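You operate a simulated robot arm through the tools that you are given. There is no shell and no other tool.

You run a simulated robot arm. Do the job below in one go: nothing can be reset, and whatever is moved stays where it is left.

TASK
Pin the follower ring, then torque the follower nut to 40 Nm.
Fine: yellow locating pin from its rack; blue dial wrench, put back.
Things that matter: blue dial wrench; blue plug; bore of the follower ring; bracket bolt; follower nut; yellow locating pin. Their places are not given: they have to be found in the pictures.

The check looks at the end state, three seconds after you hand in, the way a careful person would. Anything else that was tipped, shoved, dropped, spilled or broken makes it a failure.

THE ROBOT
A 6-joint arm with a two-finger gripper, fixed in place. Base frame: the origin is on the floor under the middle of its stand, x ahead of it, y to its left, z up; the work surface is at about z = 850. Units: mm, degrees, N and s.
It reaches about 1572 mm from its shoulder. Its first joint turns from -166.0 to 166.0 degrees. Payload 2.45 kg.
The tool frame sits at the grasp point between the pads (the TCP): z along the fingers, y along the line on which they close. The tips reach 20 mm beyond it. The gripper opens to 140 mm; its body begins 168 mm behind the TCP.
Orientation is told as [roll, pitch, yaw] about the base's x, y, z axes, in that order, counted from this pose: with the fingers straight down and closing along the base's y, the tool's x points along the base's -x, its y along +y and its z along -z.

THE INTERFACE
- The arm moves only by the tool servo_tool. Its argument "increments" is a list of rows, each an object of numbers (a shift or turn left out is 0, a gripper value left out holds the last): "tx", "ty", "tz": the shift along the tool's x, y, z in mm; "ax", "ay", "az": the turn, a rotation vector about the tool's x, y, z in degrees. In form: [{"tx": .., "ty": .., "tz": .., "ax": .., "ay": .., "az": ..}, ...]. A call has 1 to 20 rows; each row shifts and turns the commanded pose from where the row before left it, along the tool's axes as they then stand. "claw" is the finger opening in mm, from 0 to 140, set as the call begins (left out, the last holds). Rows are played at 5 a second. More than 50 mm and 8.6 degrees between two rows, or a gripper value outside its range, and nothing of the call is played. A pose out of reach is approached as far as the arm can. The call stops where the force on the tool passes 80 N (or 10 N more than at its start, if that is more) or the arm is blocked; 0.2 s more then pass. Each finger travels about 45 mm/s and halts on what it meets, pressing with about 44 N; the grip force reading is that of the motor and also rises with nothing between the fingers. The clock runs only during rows and for 0.2 s after the last one: add rows that do not move to give the fingers time. It gives the time, the measured TCP pose, the force on the tool (base axes), the opening and the grip force at its end, in the units of the frame above (readings bear some noise), with the torque about the TCP (base axes, N m) and any sound that the robot's microphone picked up.
- Cameras (640 x 400 px; columns grow to the right, rows downward): "scene" is fixed at [400.6, 652.2, 1517.3]; the picture's right is [-0.89, -0.46, 0.00], its down [-0.24, 0.45, -0.86] and it looks along [0.40, -0.76, -0.51] (base axes); focal length 331 px, centre (320, 200). "wrist" rides on the gripper at [78, 11, -209] in the tool frame; the picture's right is [-0.14, 0.99, 0.00], its down [-0.92, -0.13, -0.37] and it looks along [-0.36, -0.05, 0.93] (tool axes); focal length 280 px, centre (320, 200).
- grab_frame(camera): a new picture of that camera. It takes no simulated time.
- locate(camera, pixels): there is no depth. For up to 12 entries [column, row, z] of the newest picture of that camera ("zoom" is the newest enlarged one), the place [x, y] in the base frame at which the ray of that pixel passes the height z, good to about 2 mm. It takes no simulated time.
- close_up(camera, box): a new picture of the part [left, top, right, bottom] of that camera's present view, enlarged. It takes no simulated time.
- finish_job(): hands the job in; it is judged then, once.

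Leave the gripper open and the arm clear of the work at the hand-in unless told otherwise.

The tools are called after "Emit:" by a JSON object that holds its "name" and its "arguments". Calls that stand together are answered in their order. servo_tool: Moves the arm, as the interface text tells. Its arguments: {"type":"object","properties":{"increments":{"type":"array"},"claw":{"type":"number"}},"required":["increments"]} The other tools are called the same way: grab_frame (camera) takes a picture; locate (camera, pixels) gives the place at which the rays of pixels pass given heights; close_up (camera, box) takes an enlarged picture of a part of a camera's view; finish_job () hands the job in.

At the start:

```text
time: 0.0
position: [626.6, 144.6, 1282.1]
tcp_rot: [0.1, -0.1, 0.1]
ft_force: [-0.1, 0.5, 0.3]
ft_torque: [0.0, -0.01, 0.01]
gripper_width: 139.9
grasp_force: 0.1
```

scene: 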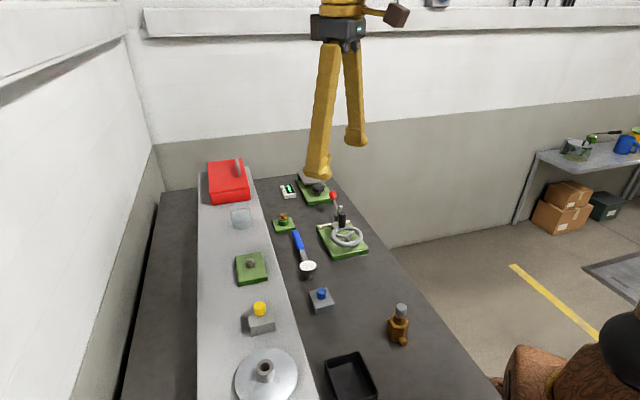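
wrist: 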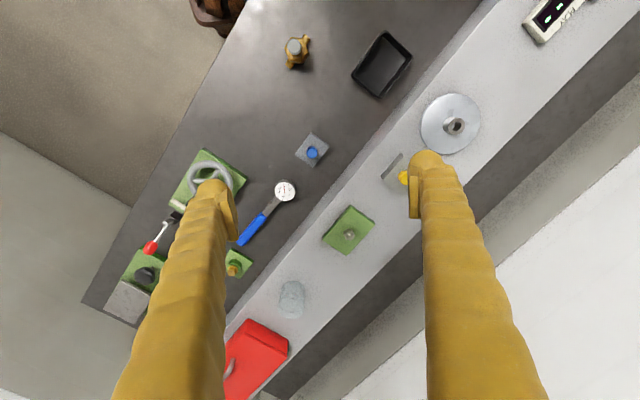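

I see a bench with several fixtures: a yellow-topped pin in a grey block (scene ~260,310), a blue plug in a grey block (~322,298), a blue-handled dial wrench (~302,250), and green plates with things on them. I'll enlarge parts of the views to identify each one.

Emit:
{"name": "close_up", "arguments": {"camera": "scene", "box": [260, 160, 400, 260]}}

Emit:
{"name": "close_up", "arguments": {"camera": "scene", "box": [200, 240, 350, 340]}}

Emit:
{"name": "close_up", "arguments": {"camera": "wrist", "box": [220, 120, 380, 280]}}

Emit:
{"name": "close_up", "arguments": {"camera": "wrist", "box": [80, 120, 260, 340]}}

Emit:
{"name": "close_up", "arguments": {"camera": "scene", "box": [200, 290, 420, 400]}}

```text
4.00 times, centred on (330, 210) of scene
```

zoom: 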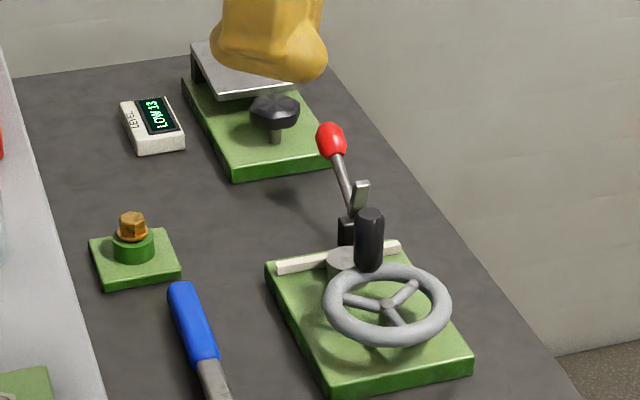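

```text
4.00 times, centred on (275, 290) of scene
```

zoom: 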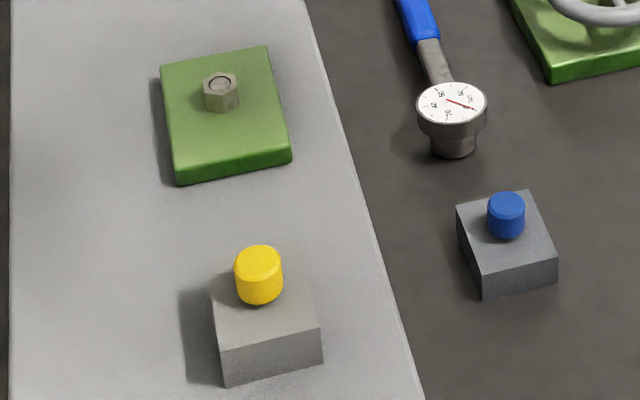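

```text
2.50 times, centred on (300, 200) of wrist
```

zoom: 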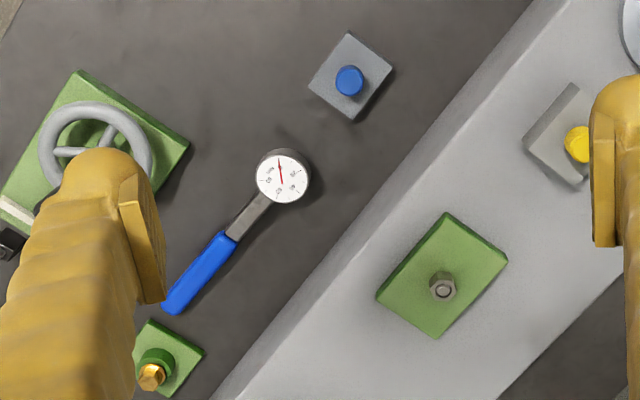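

```text
1.82 times, centred on (170, 230) of wrist
```

zoom: 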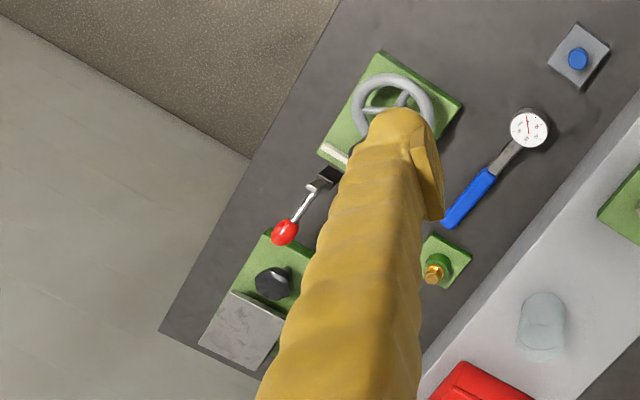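

```text
2.91 times, centred on (310, 345) of scene
```

zoom: 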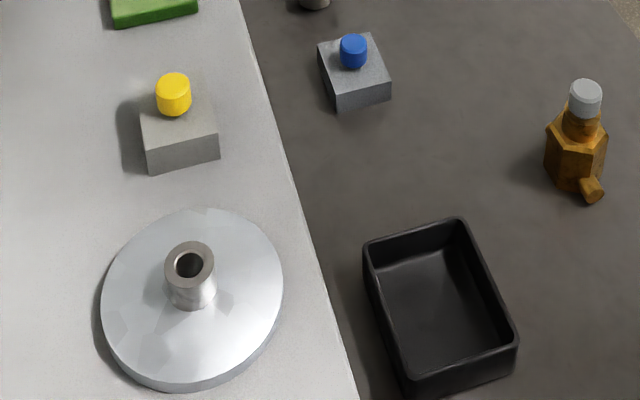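

I'll get rough places from both cameras for the main items, guessing the bench at z≈850 and the light shelf a bit higher.

Emit:
{"name": "grab_frame", "arguments": {"camera": "wrist"}}

Emit:
{"name": "locate", "arguments": {"camera": "wrist", "pixels": [[312, 152, 890], [285, 190, 890], [242, 240, 865], [233, 268, 880], [349, 235, 950], [349, 235, 880], [404, 178, 950], [455, 125, 950], [455, 125, 900], [297, 46, 900], [210, 175, 900], [382, 65, 860]]}}

Emit:
{"name": "locate", "arguments": {"camera": "scene", "pixels": [[322, 293, 890], [307, 266, 890], [295, 234, 865], [283, 216, 880], [250, 263, 950], [250, 263, 880], [259, 309, 950], [265, 365, 950], [265, 365, 900], [400, 308, 900], [347, 236, 900], [350, 378, 860]]}}

```text
taken
```

wrist: 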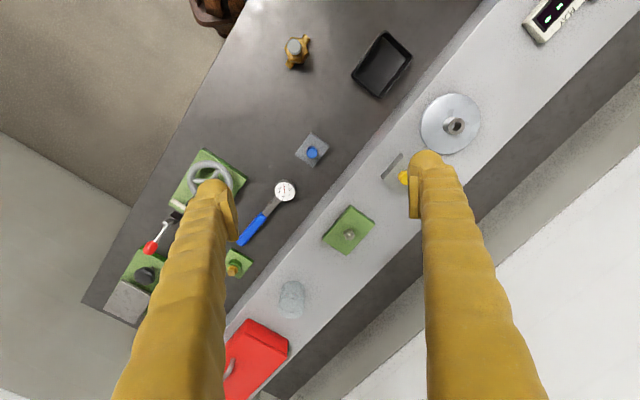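

```text
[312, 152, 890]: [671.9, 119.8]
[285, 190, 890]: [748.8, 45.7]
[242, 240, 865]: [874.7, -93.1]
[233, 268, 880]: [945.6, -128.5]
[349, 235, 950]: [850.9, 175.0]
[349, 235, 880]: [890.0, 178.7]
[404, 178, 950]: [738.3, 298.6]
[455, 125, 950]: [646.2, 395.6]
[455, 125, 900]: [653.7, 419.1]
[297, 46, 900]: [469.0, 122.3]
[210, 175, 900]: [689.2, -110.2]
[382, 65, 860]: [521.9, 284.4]
```

```text
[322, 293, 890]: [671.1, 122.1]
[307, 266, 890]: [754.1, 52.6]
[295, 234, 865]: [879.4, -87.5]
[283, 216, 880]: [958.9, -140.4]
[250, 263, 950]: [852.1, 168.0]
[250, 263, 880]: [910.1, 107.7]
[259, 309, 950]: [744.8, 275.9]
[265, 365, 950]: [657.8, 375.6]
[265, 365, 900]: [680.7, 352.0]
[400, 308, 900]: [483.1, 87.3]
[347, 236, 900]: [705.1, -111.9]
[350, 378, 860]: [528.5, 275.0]
```

The two cameras agree: the grey nut sits near (852,171,950) on the raised shelf, the yellow pin near (740,285), the disc with bushing near (650,385), the blue plug near (671,121), the wrench head near (750,48) and the brass hex near (950,-135). I'll bring the wrist camera closer, starting over the grey hex on the shelf.

Emit:
{"name": "servo_tool", "arguments": {"increments": [{"tx": -36, "ty": 9, "tz": 33}, {"tx": -36, "ty": 9, "tz": 33}, {"tx": -36, "ty": 9, "tz": 33}, {"tx": -37, "ty": 10, "tz": 33}, {}], "claw": 140}}

Emit:
{"name": "grab_frame", "arguments": {"camera": "wrist"}}

Emit:
{"name": "close_up", "arguments": {"camera": "wrist", "box": [260, 150, 380, 240]}}

```text
refused: row 4 steps farther than a row can; nothing moved
```

```text
taken
```

wrist: 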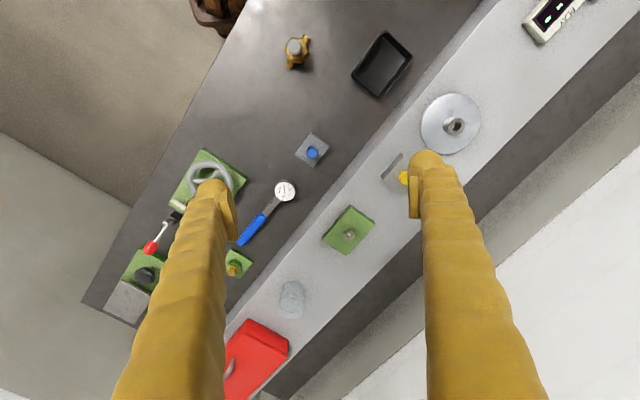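

```text
4.44 times, centred on (320, 195) of wrist
```

zoom: 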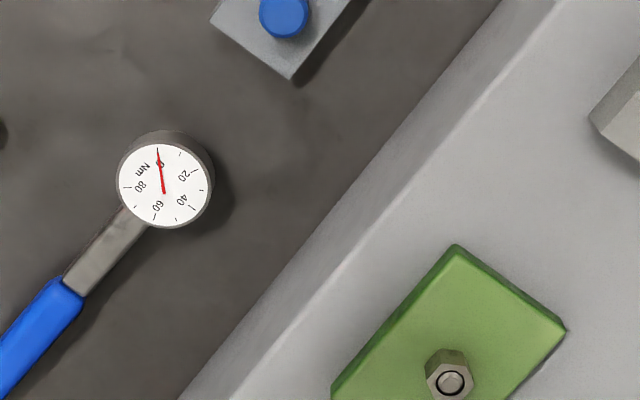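

That call was refused because the last row went just over 50 mm. The dial reads 0, 20, 40, 60, 80 Nm with the needle at 0. I'll repeat the move in smaller steps.

Emit:
{"name": "servo_tool", "arguments": {"increments": [{"tx": -29, "ty": 7, "tz": 26}, {"tx": -29, "ty": 7, "tz": 26}, {"tx": -29, "ty": 7, "tz": 26}, {"tx": -29, "ty": 8, "tz": 26}, {"tx": -29, "ty": 8, "tz": 26}, {}], "claw": 140}}

Emit:
{"name": "grab_frame", "arguments": {"camera": "wrist"}}

Emit:
{"name": "close_up", "arguments": {"camera": "wrist", "box": [260, 150, 380, 240]}}

```text
time: 1.4
position: [770.0, 181.4, 1151.9]
tcp_rot: [-0.1, 0.0, 0.0]
ft_force: [0.0, 0.2, -1.0]
ft_torque: [0.02, -0.03, -0.03]
gripper_width: 139.8
grasp_force: 0.2
```

```text
taken
```

wrist: 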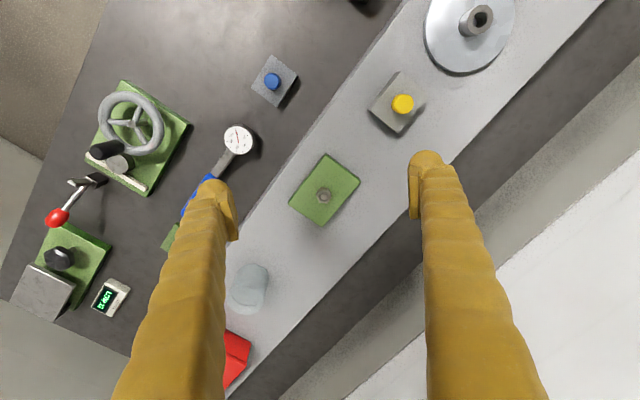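

```text
4.44 times, centred on (320, 195) of wrist
```

zoom: 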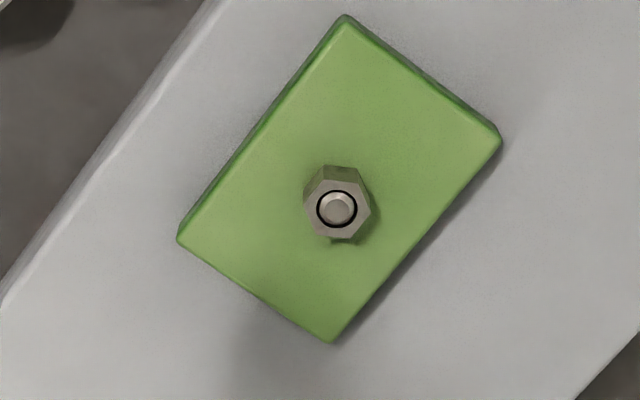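

The grey hex on the shelf plate is a nut with a stud showing through it. Next I'll look at the brass hex near (950,-135).

Emit:
{"name": "servo_tool", "arguments": {"increments": [{"tx": -10, "ty": -43}, {"tx": -10, "ty": -43}, {"tx": -10, "ty": -43}, {"tx": -10, "ty": -43}, {"tx": -10, "ty": -43}, {"tx": -10, "ty": -43}, {"tx": -9, "ty": -43}, {}], "claw": 140}}

Emit:
{"name": "grab_frame", "arguments": {"camera": "wrist"}}

Emit:
{"name": "close_up", "arguments": {"camera": "wrist", "box": [240, 130, 400, 250]}}

```text
time: 3.2
position: [839.1, -120.5, 1151.8]
tcp_rot: [0.0, 0.0, 0.1]
ft_force: [-0.7, 0.0, -0.2]
ft_torque: [0.0, -0.02, 0.03]
gripper_width: 139.9
grasp_force: 0.1
```

```text
taken
```

wrist: 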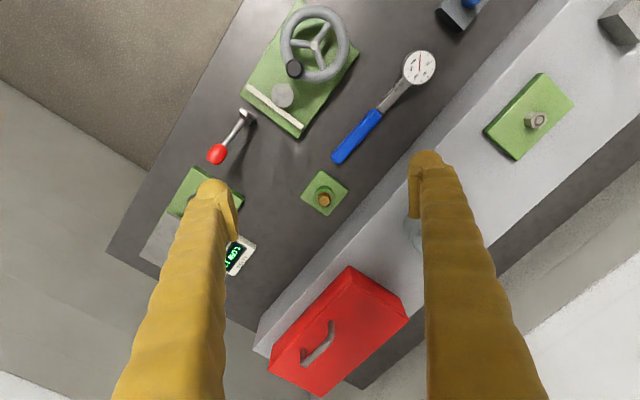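

```text
3.33 times, centred on (320, 190) of wrist
```

zoom: 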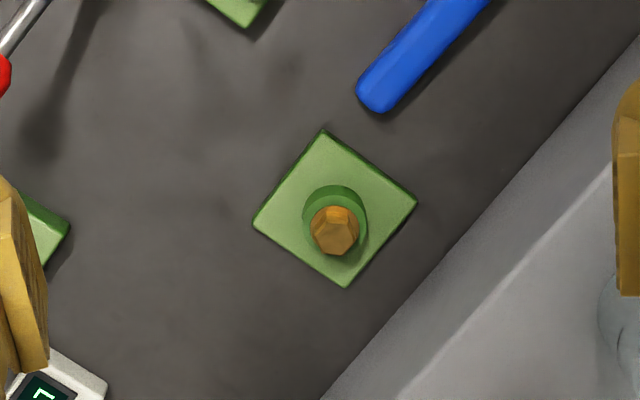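

The brass one is a solid hex head with no stud, so it is the bracket bolt. The follower nut is therefore the grey nut with the stud at about (852,171). Next I'll look at the disc with the bushing and the yellow pin.

Emit:
{"name": "servo_tool", "arguments": {"increments": [{"tx": 22, "ty": 43}, {"tx": 22, "ty": 43}, {"tx": 22, "ty": 43}, {"tx": 22, "ty": 43}, {"tx": 22, "ty": 43}, {"tx": 22, "ty": 43}, {"tx": 22, "ty": 43}, {"tx": 22, "ty": 43}, {"tx": 22, "ty": 43}, {"tx": 22, "ty": 43}, {"tx": 22, "ty": 43}, {"tx": 22, "ty": 43}, {}], "claw": 140}}

Emit:
{"name": "grab_frame", "arguments": {"camera": "wrist"}}

Emit:
{"name": "close_up", "arguments": {"camera": "wrist", "box": [240, 130, 400, 250]}}

Emit:
{"name": "grab_frame", "arguments": {"camera": "scene"}}

```text
time: 6.0
position: [575.9, 397.7, 1151.9]
tcp_rot: [0.1, 0.1, 0.0]
ft_force: [-0.3, -0.5, 0.3]
ft_torque: [-0.03, 0.01, -0.02]
gripper_width: 140.0
grasp_force: 0.1
```

```text
taken
```

wrist: 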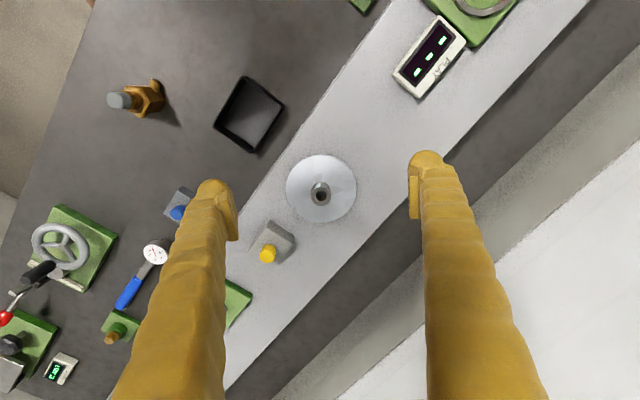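

```text
3.33 times, centred on (320, 190) of wrist
```

zoom: 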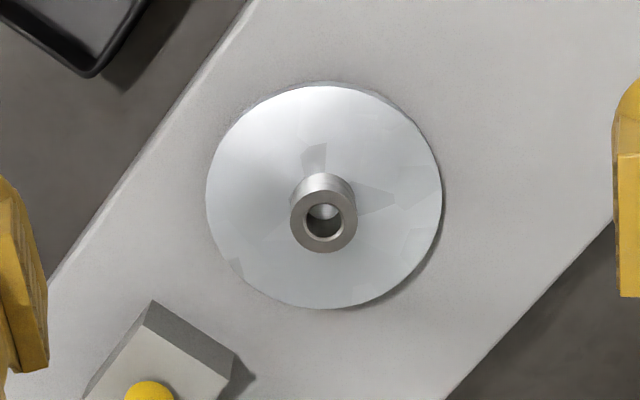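

```text
taken
```

scene: 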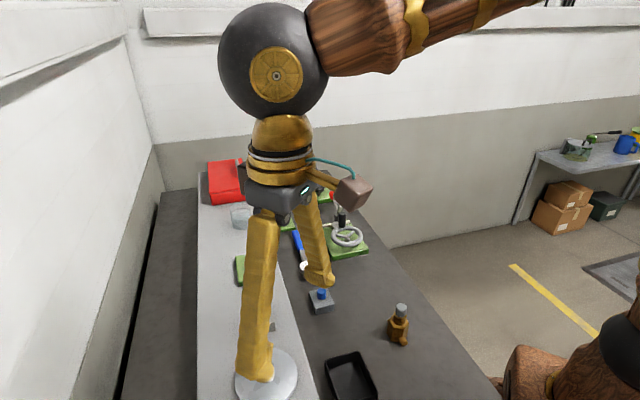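

There is another green plate with a ring at the top of the picture, at about (475,10). I need to see that before deciding which one is the follower ring.

Emit:
{"name": "locate", "arguments": {"camera": "wrist", "pixels": [[475, 10, 950], [430, 55, 950], [320, 194, 970], [320, 194, 950], [268, 248, 960], [360, 3, 870]]}}

Emit:
{"name": "close_up", "arguments": {"camera": "wrist", "box": [340, 0, 560, 110]}}

```text
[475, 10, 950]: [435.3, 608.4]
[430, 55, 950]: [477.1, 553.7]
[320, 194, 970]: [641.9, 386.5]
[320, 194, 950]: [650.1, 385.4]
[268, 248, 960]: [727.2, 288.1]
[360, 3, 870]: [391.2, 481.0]
```

```text
2.91 times, centred on (450, 55) of wrist
```

zoom: 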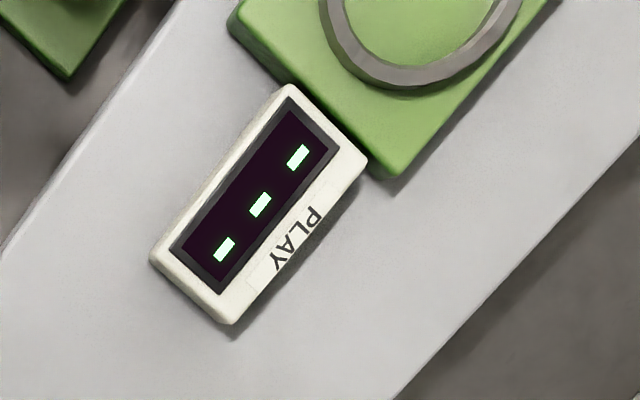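

More items lie further along the shelf, toward (400,620). I'll move part of the way there and look.

Emit:
{"name": "servo_tool", "arguments": {"increments": [{"tx": 35, "ty": 28}, {"tx": 35, "ty": 28}, {"tx": 35, "ty": 28}, {"tx": 35, "ty": 28}, {"tx": 35, "ty": 28}, {}], "claw": 140}}

Emit:
{"name": "grab_frame", "arguments": {"camera": "wrist"}}

Emit:
{"name": "close_up", "arguments": {"camera": "wrist", "box": [320, 0, 480, 120]}}

```text
time: 7.4
position: [403.4, 534.0, 1153.8]
tcp_rot: [0.1, -0.1, -0.4]
ft_force: [0.1, 0.5, -0.5]
ft_torque: [-0.01, 0.0, 0.0]
gripper_width: 140.0
grasp_force: 0.0
```

```text
taken
```

wrist: 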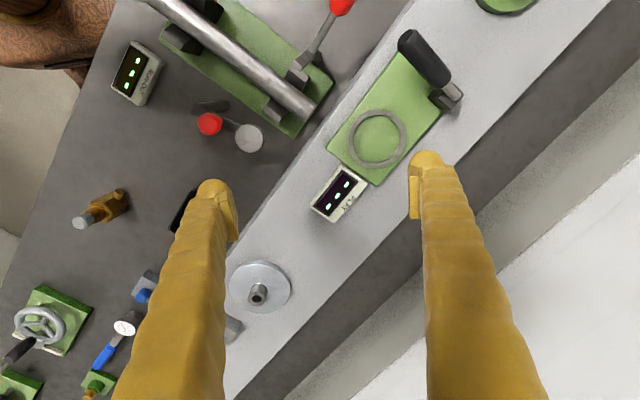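

```text
3.33 times, centred on (400, 60) of wrist
```

zoom: 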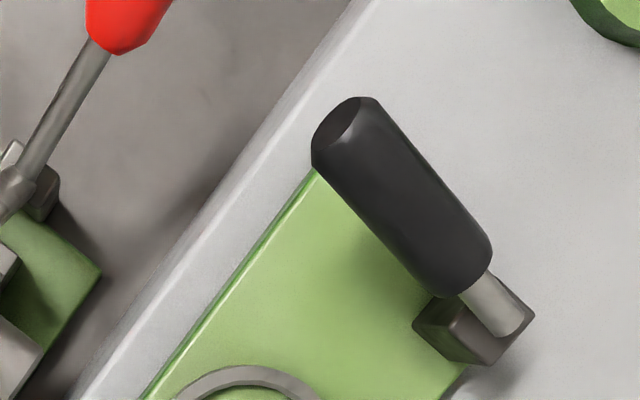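

This area has a flat ring on a plate with a lever ("PLAY" readout), and a clamp holding a shaft. There is one more green round item at the top right, at about (505,5), so I'll place it and look at it.

Emit:
{"name": "locate", "arguments": {"camera": "wrist", "pixels": [[505, 5, 950], [376, 138, 955], [250, 138, 900], [210, 124, 900], [340, 5, 950]]}}

Emit:
{"name": "servo_tool", "arguments": {"increments": [{"tx": 35, "ty": 10}, {"tx": 35, "ty": 10}, {"tx": 35, "ty": 10}, {}], "claw": 140}}

Emit:
{"name": "grab_frame", "arguments": {"camera": "wrist"}}

```text
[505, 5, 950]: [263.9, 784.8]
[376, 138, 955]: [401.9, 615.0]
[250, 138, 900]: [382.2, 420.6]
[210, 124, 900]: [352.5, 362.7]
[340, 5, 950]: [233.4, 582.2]
```

```text
time: 8.4
position: [294.4, 562.2, 1166.1]
tcp_rot: [1.1, -0.5, -0.2]
ft_force: [0.3, -0.4, 1.0]
ft_torque: [0.02, -0.01, 0.0]
gripper_width: 140.0
grasp_force: 0.0
```

```text
taken
```

wrist: 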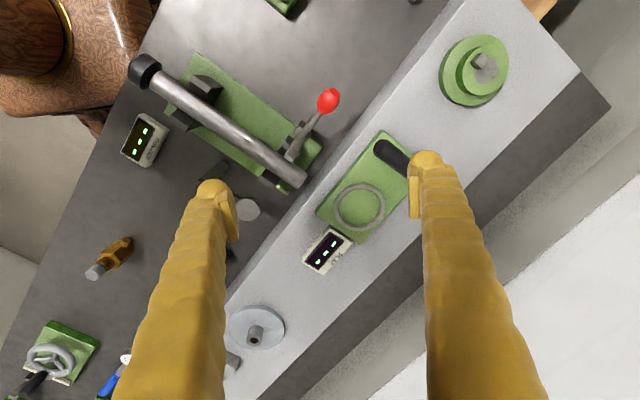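

The arm is close to its limit here, so I won't go further. I'll enlarge the remaining items from this position.

Emit:
{"name": "close_up", "arguments": {"camera": "wrist", "box": [400, 10, 560, 130]}}

Emit:
{"name": "close_up", "arguments": {"camera": "wrist", "box": [110, 0, 450, 230]}}

```text
3.33 times, centred on (480, 70) of wrist
```

zoom: 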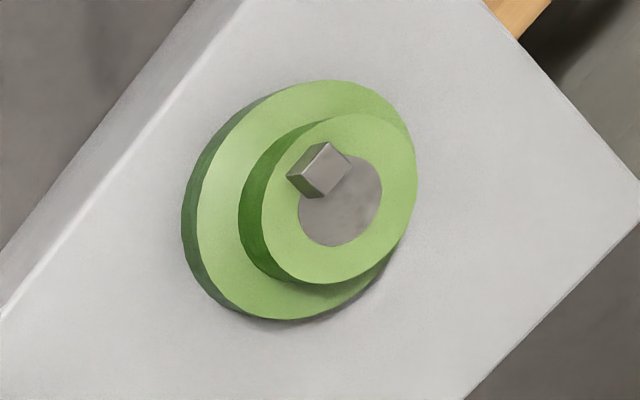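

```text
1.74 times, centred on (280, 115) of wrist
```

zoom: 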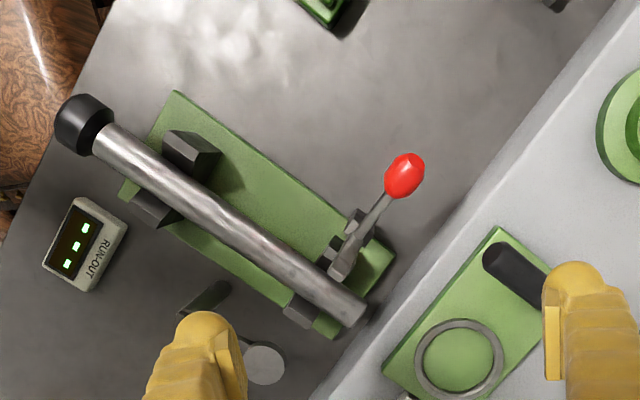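

There is one more green item at the very top, at about (285,0). I'll step back into comfortable reach and tilt the camera to see it.

Emit:
{"name": "servo_tool", "arguments": {"increments": [{"tx": -35, "ty": -15}, {"tx": -35, "ty": -15}, {"tx": -35, "ty": -15}, {"ay": 8}, {"ay": 8}, {"ay": 8}, {}], "claw": 140}}

Emit:
{"name": "grab_frame", "arguments": {"camera": "wrist"}}

```text
time: 10.0
position: [400.8, 522.1, 1151.2]
tcp_rot: [0.0, 24.2, -0.1]
ft_force: [1.0, -0.1, 0.2]
ft_torque: [0.04, 0.01, 0.06]
gripper_width: 140.0
grasp_force: 0.1
```

```text
taken
```

wrist: 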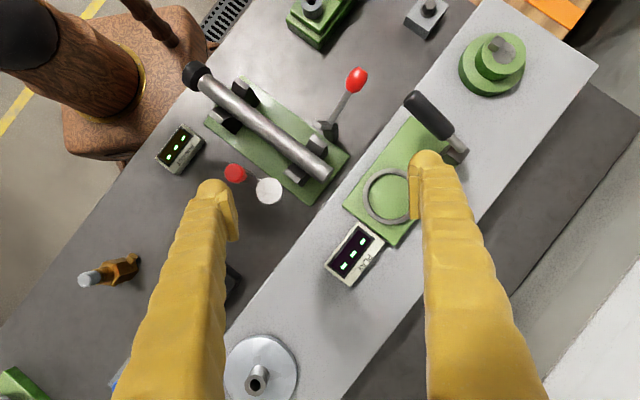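

Emit:
{"name": "close_up", "arguments": {"camera": "wrist", "box": [270, 0, 470, 110]}}

Emit:
{"name": "close_up", "arguments": {"camera": "wrist", "box": [210, 150, 300, 210]}}

Emit:
{"name": "close_up", "arguments": {"camera": "wrist", "box": [200, 320, 330, 400]}}

Emit:
{"name": "locate", "arguments": {"camera": "wrist", "pixels": [[313, 5, 890], [430, 5, 890], [260, 372, 960], [270, 190, 855]]}}

```text
3.20 times, centred on (370, 55) of wrist
```

zoom: 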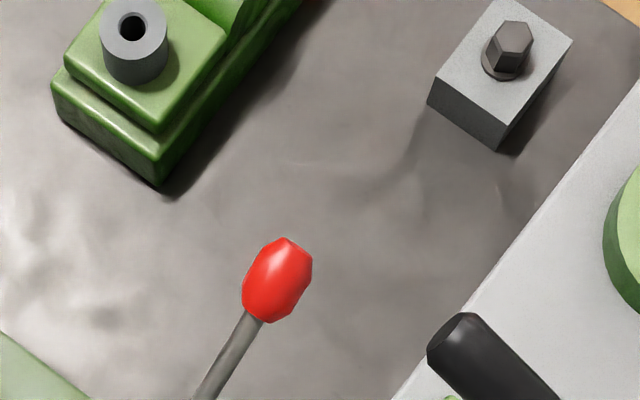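

```text
6.67 times, centred on (255, 180) of wrist
```

zoom: 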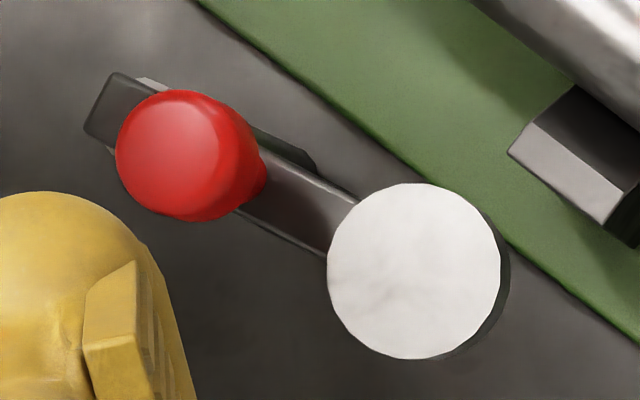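

```text
4.92 times, centred on (265, 360) of wrist
```

zoom: 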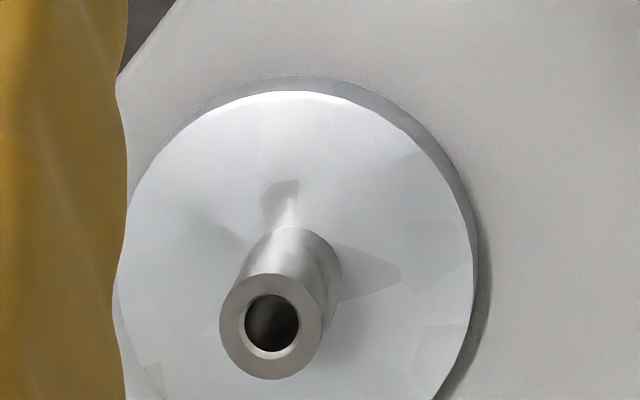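

```text
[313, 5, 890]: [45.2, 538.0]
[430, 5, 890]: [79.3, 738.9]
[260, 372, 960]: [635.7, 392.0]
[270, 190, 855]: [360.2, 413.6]
```

There is another bushing on a green fixture, with a small bore, at about (45,538). I'll tilt a bit more to compare it with the disc's bushing.

Emit:
{"name": "servo_tool", "arguments": {"increments": [{"ay": 8}, {"ay": 8}, {}], "claw": 140}}

Emit:
{"name": "grab_frame", "arguments": {"camera": "wrist"}}

Emit:
{"name": "close_up", "arguments": {"camera": "wrist", "box": [270, 0, 470, 125]}}

```text
time: 10.8
position: [400.7, 520.9, 1151.7]
tcp_rot: [-0.1, 40.2, 0.1]
ft_force: [0.7, 0.1, 0.1]
ft_torque: [0.06, 0.02, -0.01]
gripper_width: 139.8
grasp_force: 0.1
```

```text
taken
```

wrist: 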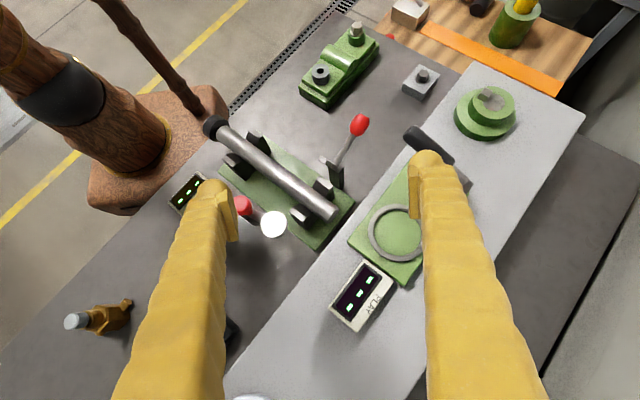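

```text
3.20 times, centred on (370, 62) of wrist
```

zoom: 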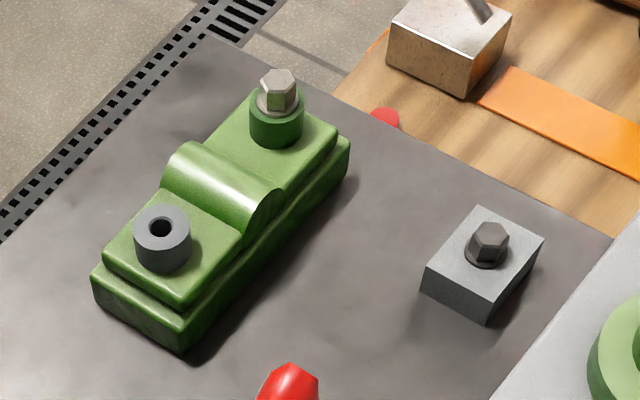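

That fixture is a bearing cap with its own bolt and a spare, so it is unrelated to this job. The disc with the bored bush, next to the yellow pin's rack, fits "follower ring". I'll level the tool again and move to look at the yellow pin.

Emit:
{"name": "servo_tool", "arguments": {"increments": [{"ay": -8}, {"ay": -8}, {"ay": -8}, {"ay": -8}, {"ay": -8}, {"tx": -37, "ty": -32}, {"tx": -37, "ty": -32}, {"tx": -37, "ty": -32}, {"tx": -37, "ty": -33}, {"tx": -37, "ty": -33}, {"tx": -37, "ty": -33}, {"tx": -37, "ty": -33}, {}], "claw": 140}}

Emit:
{"name": "grab_frame", "arguments": {"camera": "wrist"}}

Emit:
{"name": "close_up", "arguments": {"camera": "wrist", "box": [240, 130, 400, 250]}}

Emit:
{"name": "grab_frame", "arguments": {"camera": "scene"}}

```text
time: 13.6
position: [660.2, 292.8, 1152.6]
tcp_rot: [0.0, 0.0, 0.0]
ft_force: [-0.1, -0.3, -0.7]
ft_torque: [-0.03, -0.01, 0.02]
gripper_width: 139.8
grasp_force: 0.0
```

```text
taken
```

wrist: 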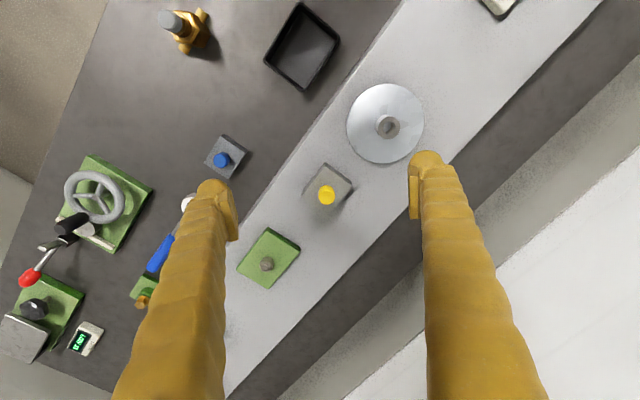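

```text
3.33 times, centred on (320, 190) of wrist
```

zoom: 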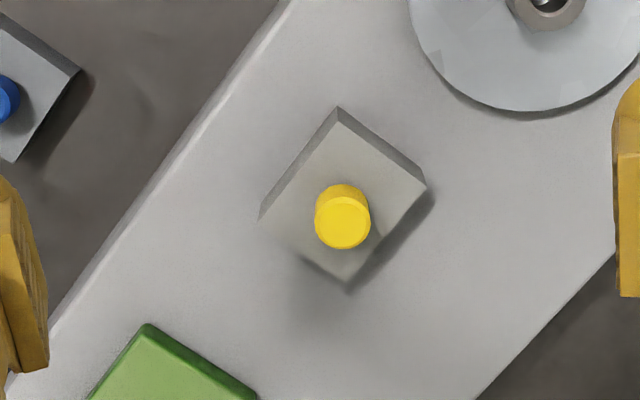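

```text
taken
```

scene: 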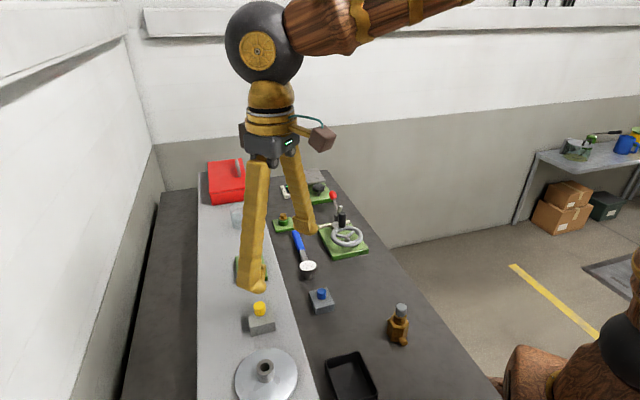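

I'll work out the heights of the pin top, rack top, shelf, disc bush and nut by comparing the two cameras.

Emit:
{"name": "locate", "arguments": {"camera": "zoom", "pixels": [[343, 222, 960], [343, 222, 1000], [338, 108, 940], [338, 108, 960], [427, 187, 940], [427, 187, 960], [348, 292, 920], [348, 285, 960], [260, 218, 940], [260, 218, 960], [547, 5, 990], [547, 5, 970]]}}

Emit:
{"name": "close_up", "arguments": {"camera": "scene", "box": [220, 290, 316, 350]}}

Emit:
{"name": "locate", "arguments": {"camera": "zoom", "pixels": [[265, 90, 960], [265, 90, 1000]]}}

```text
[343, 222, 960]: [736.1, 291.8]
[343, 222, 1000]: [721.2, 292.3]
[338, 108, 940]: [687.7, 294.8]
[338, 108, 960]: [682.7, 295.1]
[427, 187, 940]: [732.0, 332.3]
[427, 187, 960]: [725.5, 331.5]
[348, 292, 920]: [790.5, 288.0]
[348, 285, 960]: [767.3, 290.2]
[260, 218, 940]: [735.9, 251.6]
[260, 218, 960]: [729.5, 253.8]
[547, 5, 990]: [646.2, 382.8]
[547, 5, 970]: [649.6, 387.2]
```

```text
6.67 times, centred on (268, 320) of scene
```

zoom: 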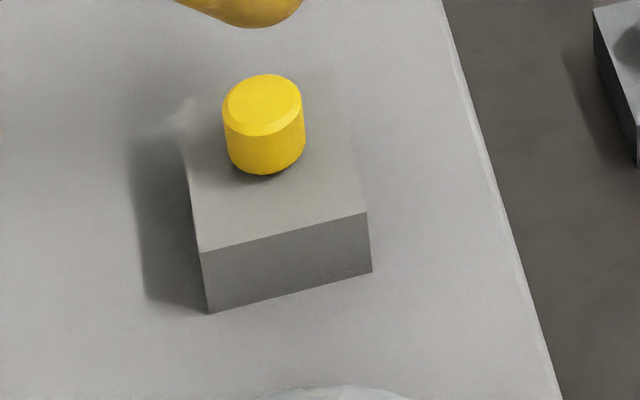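

```text
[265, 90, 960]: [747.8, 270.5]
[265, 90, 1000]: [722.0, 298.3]
```

Emit:
{"name": "locate", "arguments": {"camera": "zoom", "pixels": [[263, 102, 980], [263, 102, 990], [203, 252, 930], [203, 252, 950], [368, 213, 930], [368, 213, 950], [210, 312, 900], [210, 312, 920], [372, 272, 900], [372, 272, 920], [264, 172, 950], [264, 172, 960]]}}

Emit:
{"name": "close_up", "arguments": {"camera": "scene", "box": [210, 330, 322, 400]}}

Emit:
{"name": "close_up", "arguments": {"camera": "wrist", "box": [330, 70, 450, 150]}}

```text
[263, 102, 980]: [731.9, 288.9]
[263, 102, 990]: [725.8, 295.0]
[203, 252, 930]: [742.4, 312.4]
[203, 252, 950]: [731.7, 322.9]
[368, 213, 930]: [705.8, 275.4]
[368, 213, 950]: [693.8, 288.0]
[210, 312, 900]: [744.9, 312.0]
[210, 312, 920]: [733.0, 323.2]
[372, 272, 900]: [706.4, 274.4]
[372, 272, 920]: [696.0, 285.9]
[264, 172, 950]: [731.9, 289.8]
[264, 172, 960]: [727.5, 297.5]
```

```text
5.71 times, centred on (266, 365) of scene
```

zoom: 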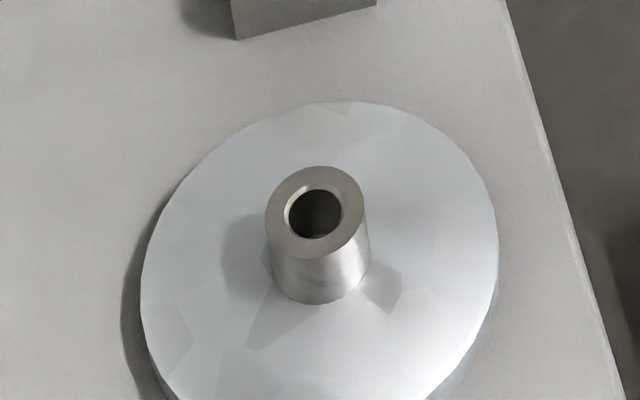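

```text
5.00 times, centred on (390, 110) of wrist
```

zoom: 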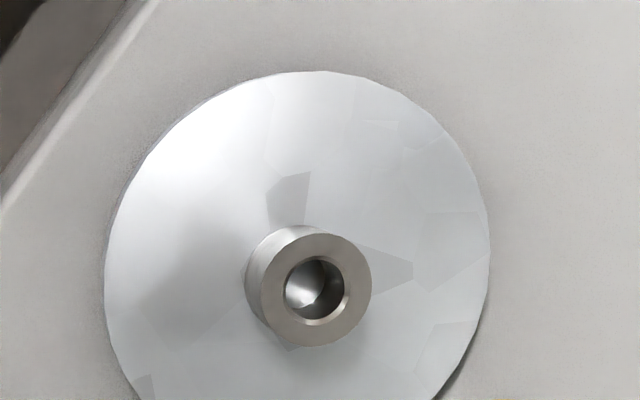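

The pin top comes out at about (728,292,985), the rack top at about z 966 and the shelf at about z 936. Next I'll place the bore's mouth in the same way.

Emit:
{"name": "locate", "arguments": {"camera": "zoom", "pixels": [[317, 290, 980], [317, 290, 1000], [317, 290, 1020], [295, 250, 940]]}}

Emit:
{"name": "locate", "arguments": {"camera": "scene", "pixels": [[265.0, 367.1, 980], [265.0, 367.1, 1000], [265.0, 367.1, 1020], [251, 263, 950], [251, 263, 970], [251, 263, 990]]}}

Emit:
{"name": "grab_frame", "arguments": {"camera": "wrist"}}

```text
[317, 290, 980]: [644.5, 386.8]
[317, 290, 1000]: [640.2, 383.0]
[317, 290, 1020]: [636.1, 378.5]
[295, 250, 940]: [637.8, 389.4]
```

```text
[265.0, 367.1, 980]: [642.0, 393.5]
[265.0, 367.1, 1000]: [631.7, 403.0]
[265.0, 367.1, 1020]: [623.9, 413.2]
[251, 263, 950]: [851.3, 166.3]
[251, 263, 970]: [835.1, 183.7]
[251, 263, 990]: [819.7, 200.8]
```

```text
taken
```

wrist: 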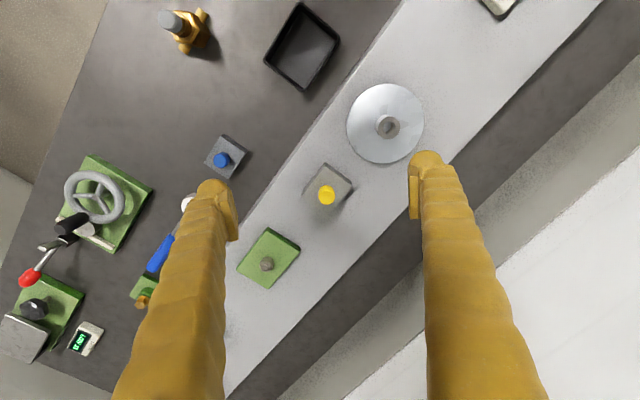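

The bore mouth is at about (646.5, 388.7, 971). I'll move above the yellow pin with the fingers partly closed, then check alignment from both cameras.

Emit:
{"name": "servo_tool", "arguments": {"increments": [{"tx": -23, "ty": -0.3, "tz": 27}, {"tx": -23, "ty": -0.3, "tz": 27}, {"tx": -22, "ty": -0.2, "tz": 27}, {"tz": 12}, {}], "claw": 70}}

Emit:
{"name": "grab_frame", "arguments": {"camera": "wrist"}}

Emit:
{"name": "close_up", "arguments": {"camera": "wrist", "box": [260, 150, 380, 240]}}

Emit:
{"name": "close_up", "arguments": {"camera": "scene", "box": [204, 260, 316, 345]}}

```text
time: 14.8
position: [728.3, 293.2, 1058.1]
tcp_rot: [0.1, -0.1, 0.0]
ft_force: [0.1, 0.3, 0.7]
ft_torque: [-0.01, 0.01, 0.01]
gripper_width: 70.0
grasp_force: 0.0
```

```text
taken
```

wrist: 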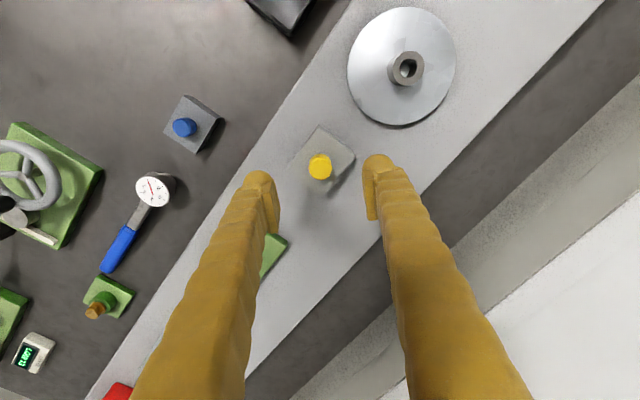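

```text
4.44 times, centred on (320, 195) of wrist
```

zoom: 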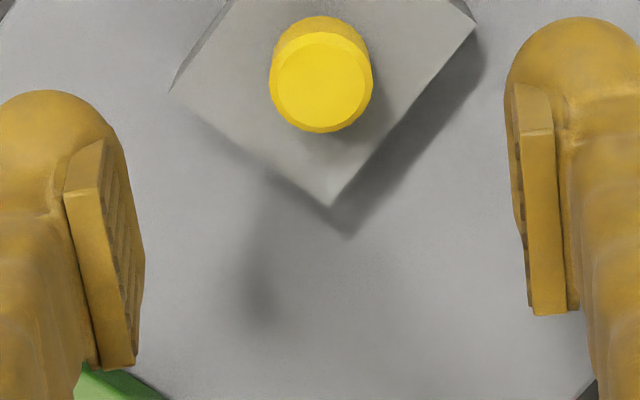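

```text
4.71 times, centred on (260, 302) of scene
```

zoom: 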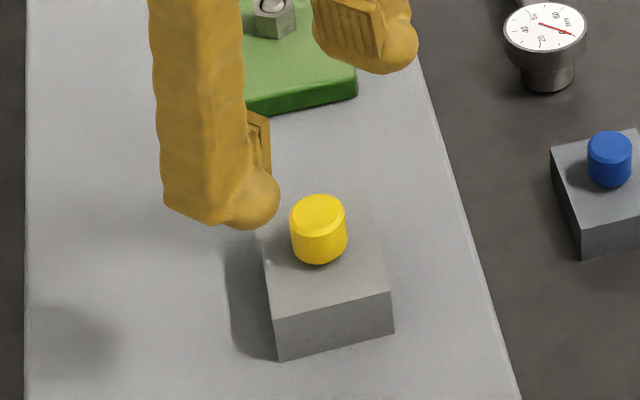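

The pin top sits at wrist pixel (320,167). I'll check where that falls at z 985.

Emit:
{"name": "locate", "arguments": {"camera": "wrist", "pixels": [[320, 167, 985], [320, 167, 980], [406, 68, 971]]}}

```text
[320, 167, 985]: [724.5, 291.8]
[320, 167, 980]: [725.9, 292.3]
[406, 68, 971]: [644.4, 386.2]
```

The pin is at about (727,292). I'll lower so the tips stay just above the rack top, with TCP at about z 991.

Emit:
{"name": "servo_tool", "arguments": {"increments": [{"tx": 1.3, "ty": -1.0, "tz": 20}, {"tz": 20}, {"tz": 15}, {"tz": 12}, {}], "claw": 60}}

Emit:
{"name": "close_up", "arguments": {"camera": "scene", "box": [204, 260, 316, 345]}}

Emit:
{"name": "close_up", "arguments": {"camera": "wrist", "box": [260, 140, 380, 240]}}

```text
time: 16.0
position: [726.0, 291.3, 991.4]
tcp_rot: [0.0, 0.0, 0.0]
ft_force: [0.4, -0.6, -0.6]
ft_torque: [-0.02, 0.0, -0.01]
gripper_width: 60.1
grasp_force: 0.1
```

```text
4.71 times, centred on (260, 302) of scene
```

zoom: 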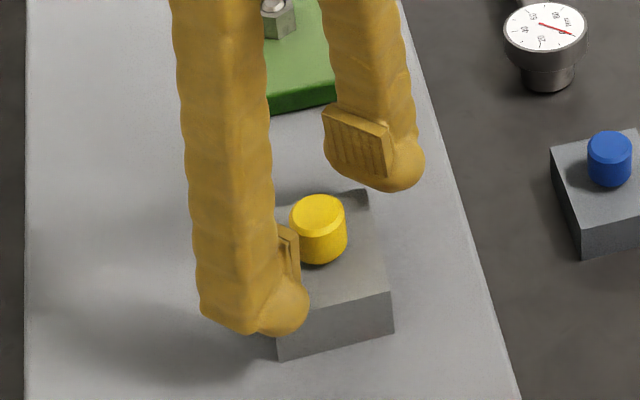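

```text
4.00 times, centred on (320, 190) of wrist
```

zoom: 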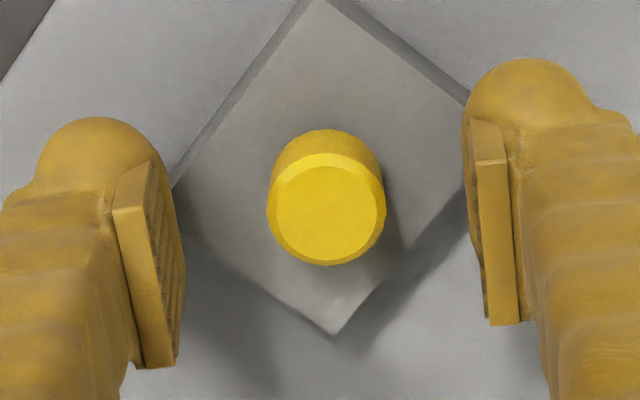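

The pin is well centred between the pads. I'll lower 2 mm more and close on the head.

Emit:
{"name": "servo_tool", "arguments": {"increments": [{"tz": 2}, {}], "claw": 60}}

Emit:
{"name": "servo_tool", "arguments": {"increments": [{}, {}, {}, {}, {}], "claw": 18}}

Emit:
{"name": "close_up", "arguments": {"camera": "scene", "box": [204, 260, 316, 345]}}

Emit:
{"name": "close_up", "arguments": {"camera": "wrist", "box": [260, 140, 380, 240]}}

```text
time: 16.6
position: [726.8, 292.0, 989.5]
tcp_rot: [0.0, 0.0, 0.0]
ft_force: [0.2, -0.8, 0.0]
ft_torque: [0.02, 0.02, -0.02]
gripper_width: 60.1
grasp_force: 0.1
```

```text
time: 17.8
position: [727.9, 292.2, 989.4]
tcp_rot: [0.0, -0.1, 0.0]
ft_force: [-1.0, 11.2, 0.2]
ft_torque: [0.1, -0.02, -0.04]
gripper_width: 25.1
grasp_force: 5.2
```

```text
4.71 times, centred on (260, 302) of scene
```

zoom: 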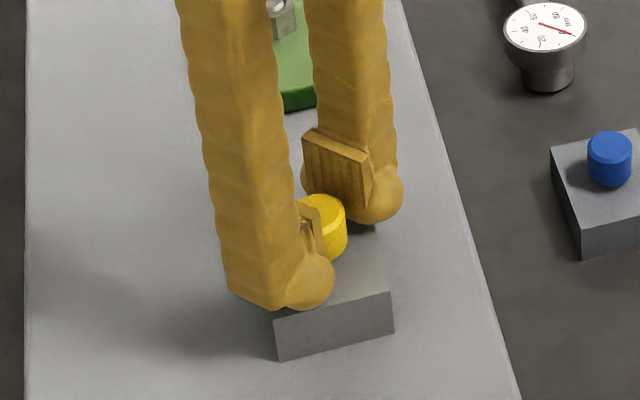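

```text
4.00 times, centred on (320, 190) of wrist
```

zoom: 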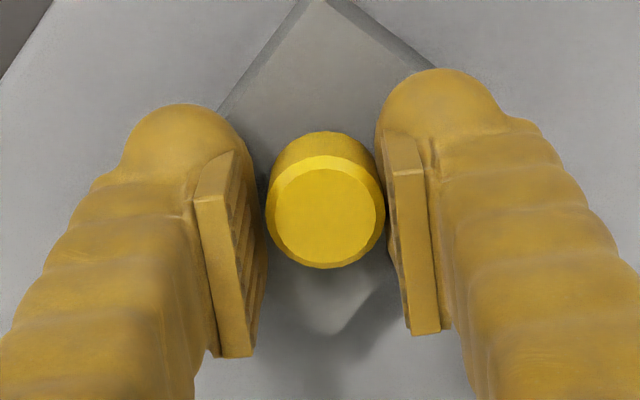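

The fingers met the pin at 25.1 mm, and a side force of 11 N in y shows I'm slightly off centre. I'll give the grip time to build and read it again.

Emit:
{"name": "servo_tool", "arguments": {"increments": [{}, {}, {}], "claw": 10}}

```text
time: 18.6
position: [726.4, 292.6, 990.8]
tcp_rot: [0.1, -0.1, 0.0]
ft_force: [-0.3, 20.6, 0.6]
ft_torque: [0.23, -0.01, -0.06]
gripper_width: 23.8
grasp_force: 10.8
```

The y force is rising, so the +y finger is carrying more of the load. I'll shift the tool slightly toward +y to centre on the pin.

Emit:
{"name": "servo_tool", "arguments": {"increments": [{"ty": 0.5}, {"ty": 0.5}, {}], "claw": 10}}

```text
time: 19.4
position: [727.2, 291.8, 989.8]
tcp_rot: [-0.1, 0.0, 0.0]
ft_force: [0.2, 2.8, -1.4]
ft_torque: [0.06, 0.0, -0.03]
gripper_width: 21.7
grasp_force: 25.5
```

Emit:
{"name": "servo_tool", "arguments": {"increments": [{}, {}, {}, {}], "claw": 10}}

```text
time: 20.4
position: [726.0, 293.0, 990.8]
tcp_rot: [0.0, 0.0, 0.1]
ft_force: [-1.7, 12.5, -0.3]
ft_torque: [0.07, 0.03, -0.09]
gripper_width: 20.0
grasp_force: 44.1
```

Emit:
{"name": "close_up", "arguments": {"camera": "wrist", "box": [260, 140, 380, 240]}}

Emit:
{"name": "close_up", "arguments": {"camera": "scene", "box": [204, 260, 316, 345]}}

```text
4.00 times, centred on (320, 190) of wrist
```

zoom: 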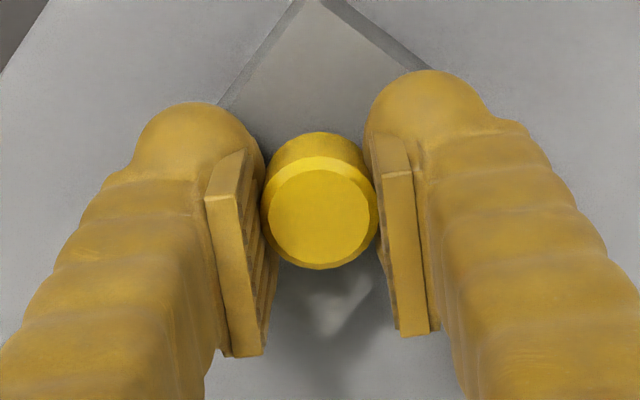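

```text
4.71 times, centred on (260, 302) of scene
```

zoom: 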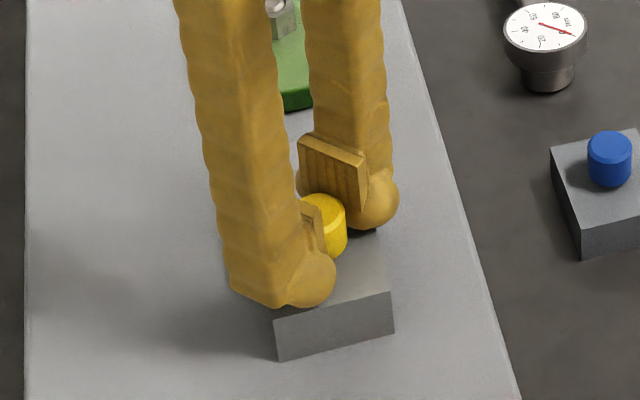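

The grip is at 44 N and the pin sits between the pads. I'll lift slowly straight up.

Emit:
{"name": "servo_tool", "arguments": {"increments": [{"tz": -4}, {"tz": -6}, {"tz": -8}, {"tz": -10}, {}], "claw": 10}}

Emit:
{"name": "close_up", "arguments": {"camera": "scene", "box": [204, 260, 316, 345]}}

```text
time: 21.6
position: [727.5, 293.3, 1019.8]
tcp_rot: [0.0, 0.1, 0.0]
ft_force: [0.6, 0.1, 0.0]
ft_torque: [0.0, 0.02, 0.01]
gripper_width: 20.0
grasp_force: 44.2
```

```text
4.71 times, centred on (260, 302) of scene
```

zoom: 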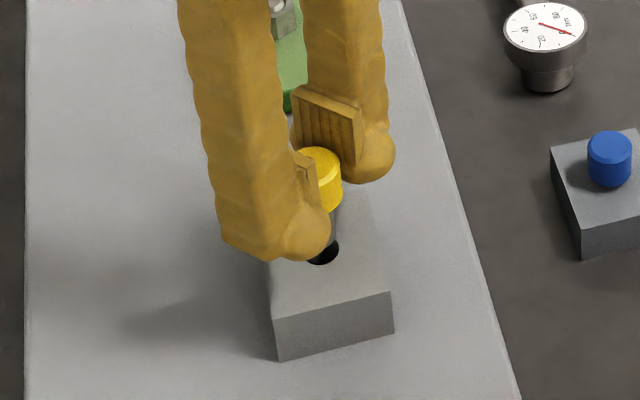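

The pin is coming out; a grey shank shows under the yellow head. I'll keep lifting until it is fully clear, then inspect it.

Emit:
{"name": "servo_tool", "arguments": {"increments": [{"tz": -15}, {"tz": -15}, {"tz": -15}, {"tz": -15}, {}], "claw": 10}}

Emit:
{"name": "close_up", "arguments": {"camera": "scene", "box": [204, 240, 316, 325]}}

Emit:
{"name": "grab_frame", "arguments": {"camera": "wrist"}}

```text
time: 22.8
position: [727.8, 293.3, 1077.5]
tcp_rot: [0.0, 0.0, 0.0]
ft_force: [-0.4, 0.3, -0.9]
ft_torque: [0.0, 0.01, 0.0]
gripper_width: 20.4
grasp_force: 44.4
```

```text
4.71 times, centred on (260, 282) of scene
```

zoom: 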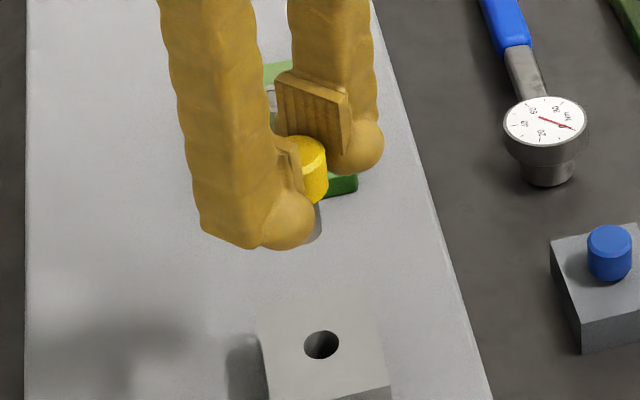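

```text
taken
```

wrist: 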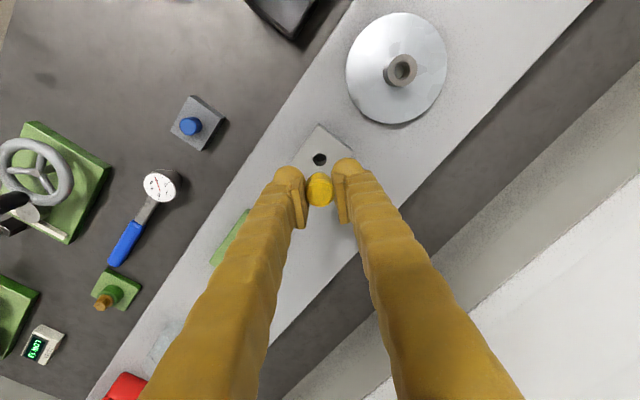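

The pin is free, and the rack hole is about 16 mm across, which matches the disc's bore. I'll place the rack hole and the bore mouth precisely from the wrist camera.

Emit:
{"name": "close_up", "arguments": {"camera": "wrist", "box": [290, 40, 440, 190]}}

Emit:
{"name": "close_up", "arguments": {"camera": "wrist", "box": [280, 140, 360, 220]}}

```text
2.67 times, centred on (365, 115) of wrist
```

zoom: 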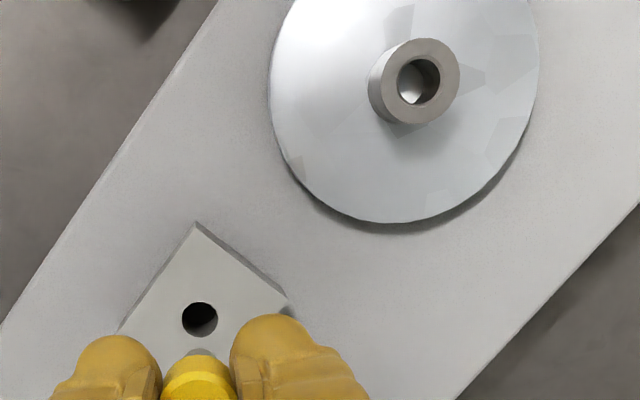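

```text
5.00 times, centred on (320, 180) of wrist
```

zoom: 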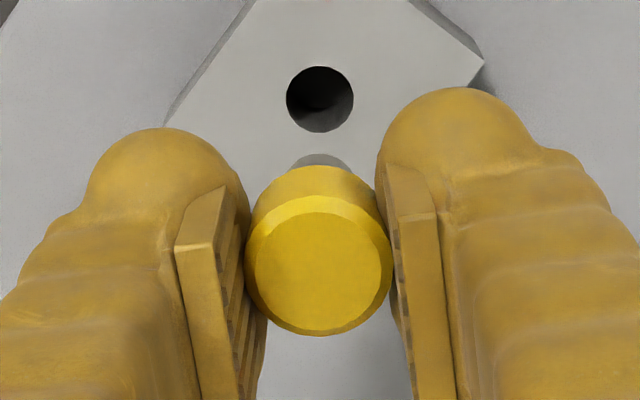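

Emit:
{"name": "locate", "arguments": {"camera": "wrist", "pixels": [[320, 159.6, 966], [402.1, 70.4, 971], [402.1, 70.4, 968], [402.1, 70.4, 975], [319.5, 193, 1072], [319.5, 193, 1074]]}}

Emit:
{"name": "close_up", "arguments": {"camera": "scene", "box": [210, 320, 330, 400]}}

```text
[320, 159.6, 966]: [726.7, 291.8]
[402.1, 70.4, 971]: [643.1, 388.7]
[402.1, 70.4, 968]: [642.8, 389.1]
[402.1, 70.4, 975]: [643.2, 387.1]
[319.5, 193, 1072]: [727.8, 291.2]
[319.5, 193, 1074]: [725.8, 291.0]
```

```text
5.00 times, centred on (270, 360) of scene
```

zoom: 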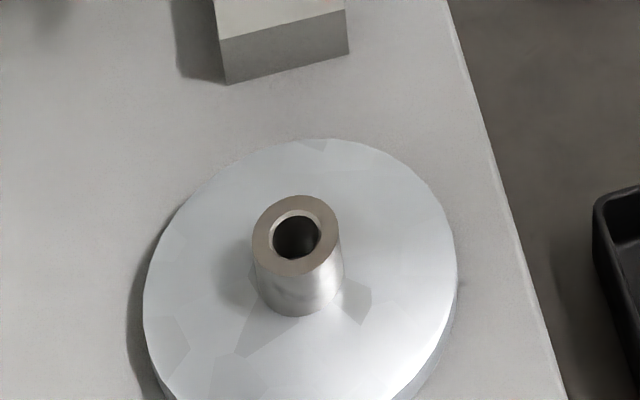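

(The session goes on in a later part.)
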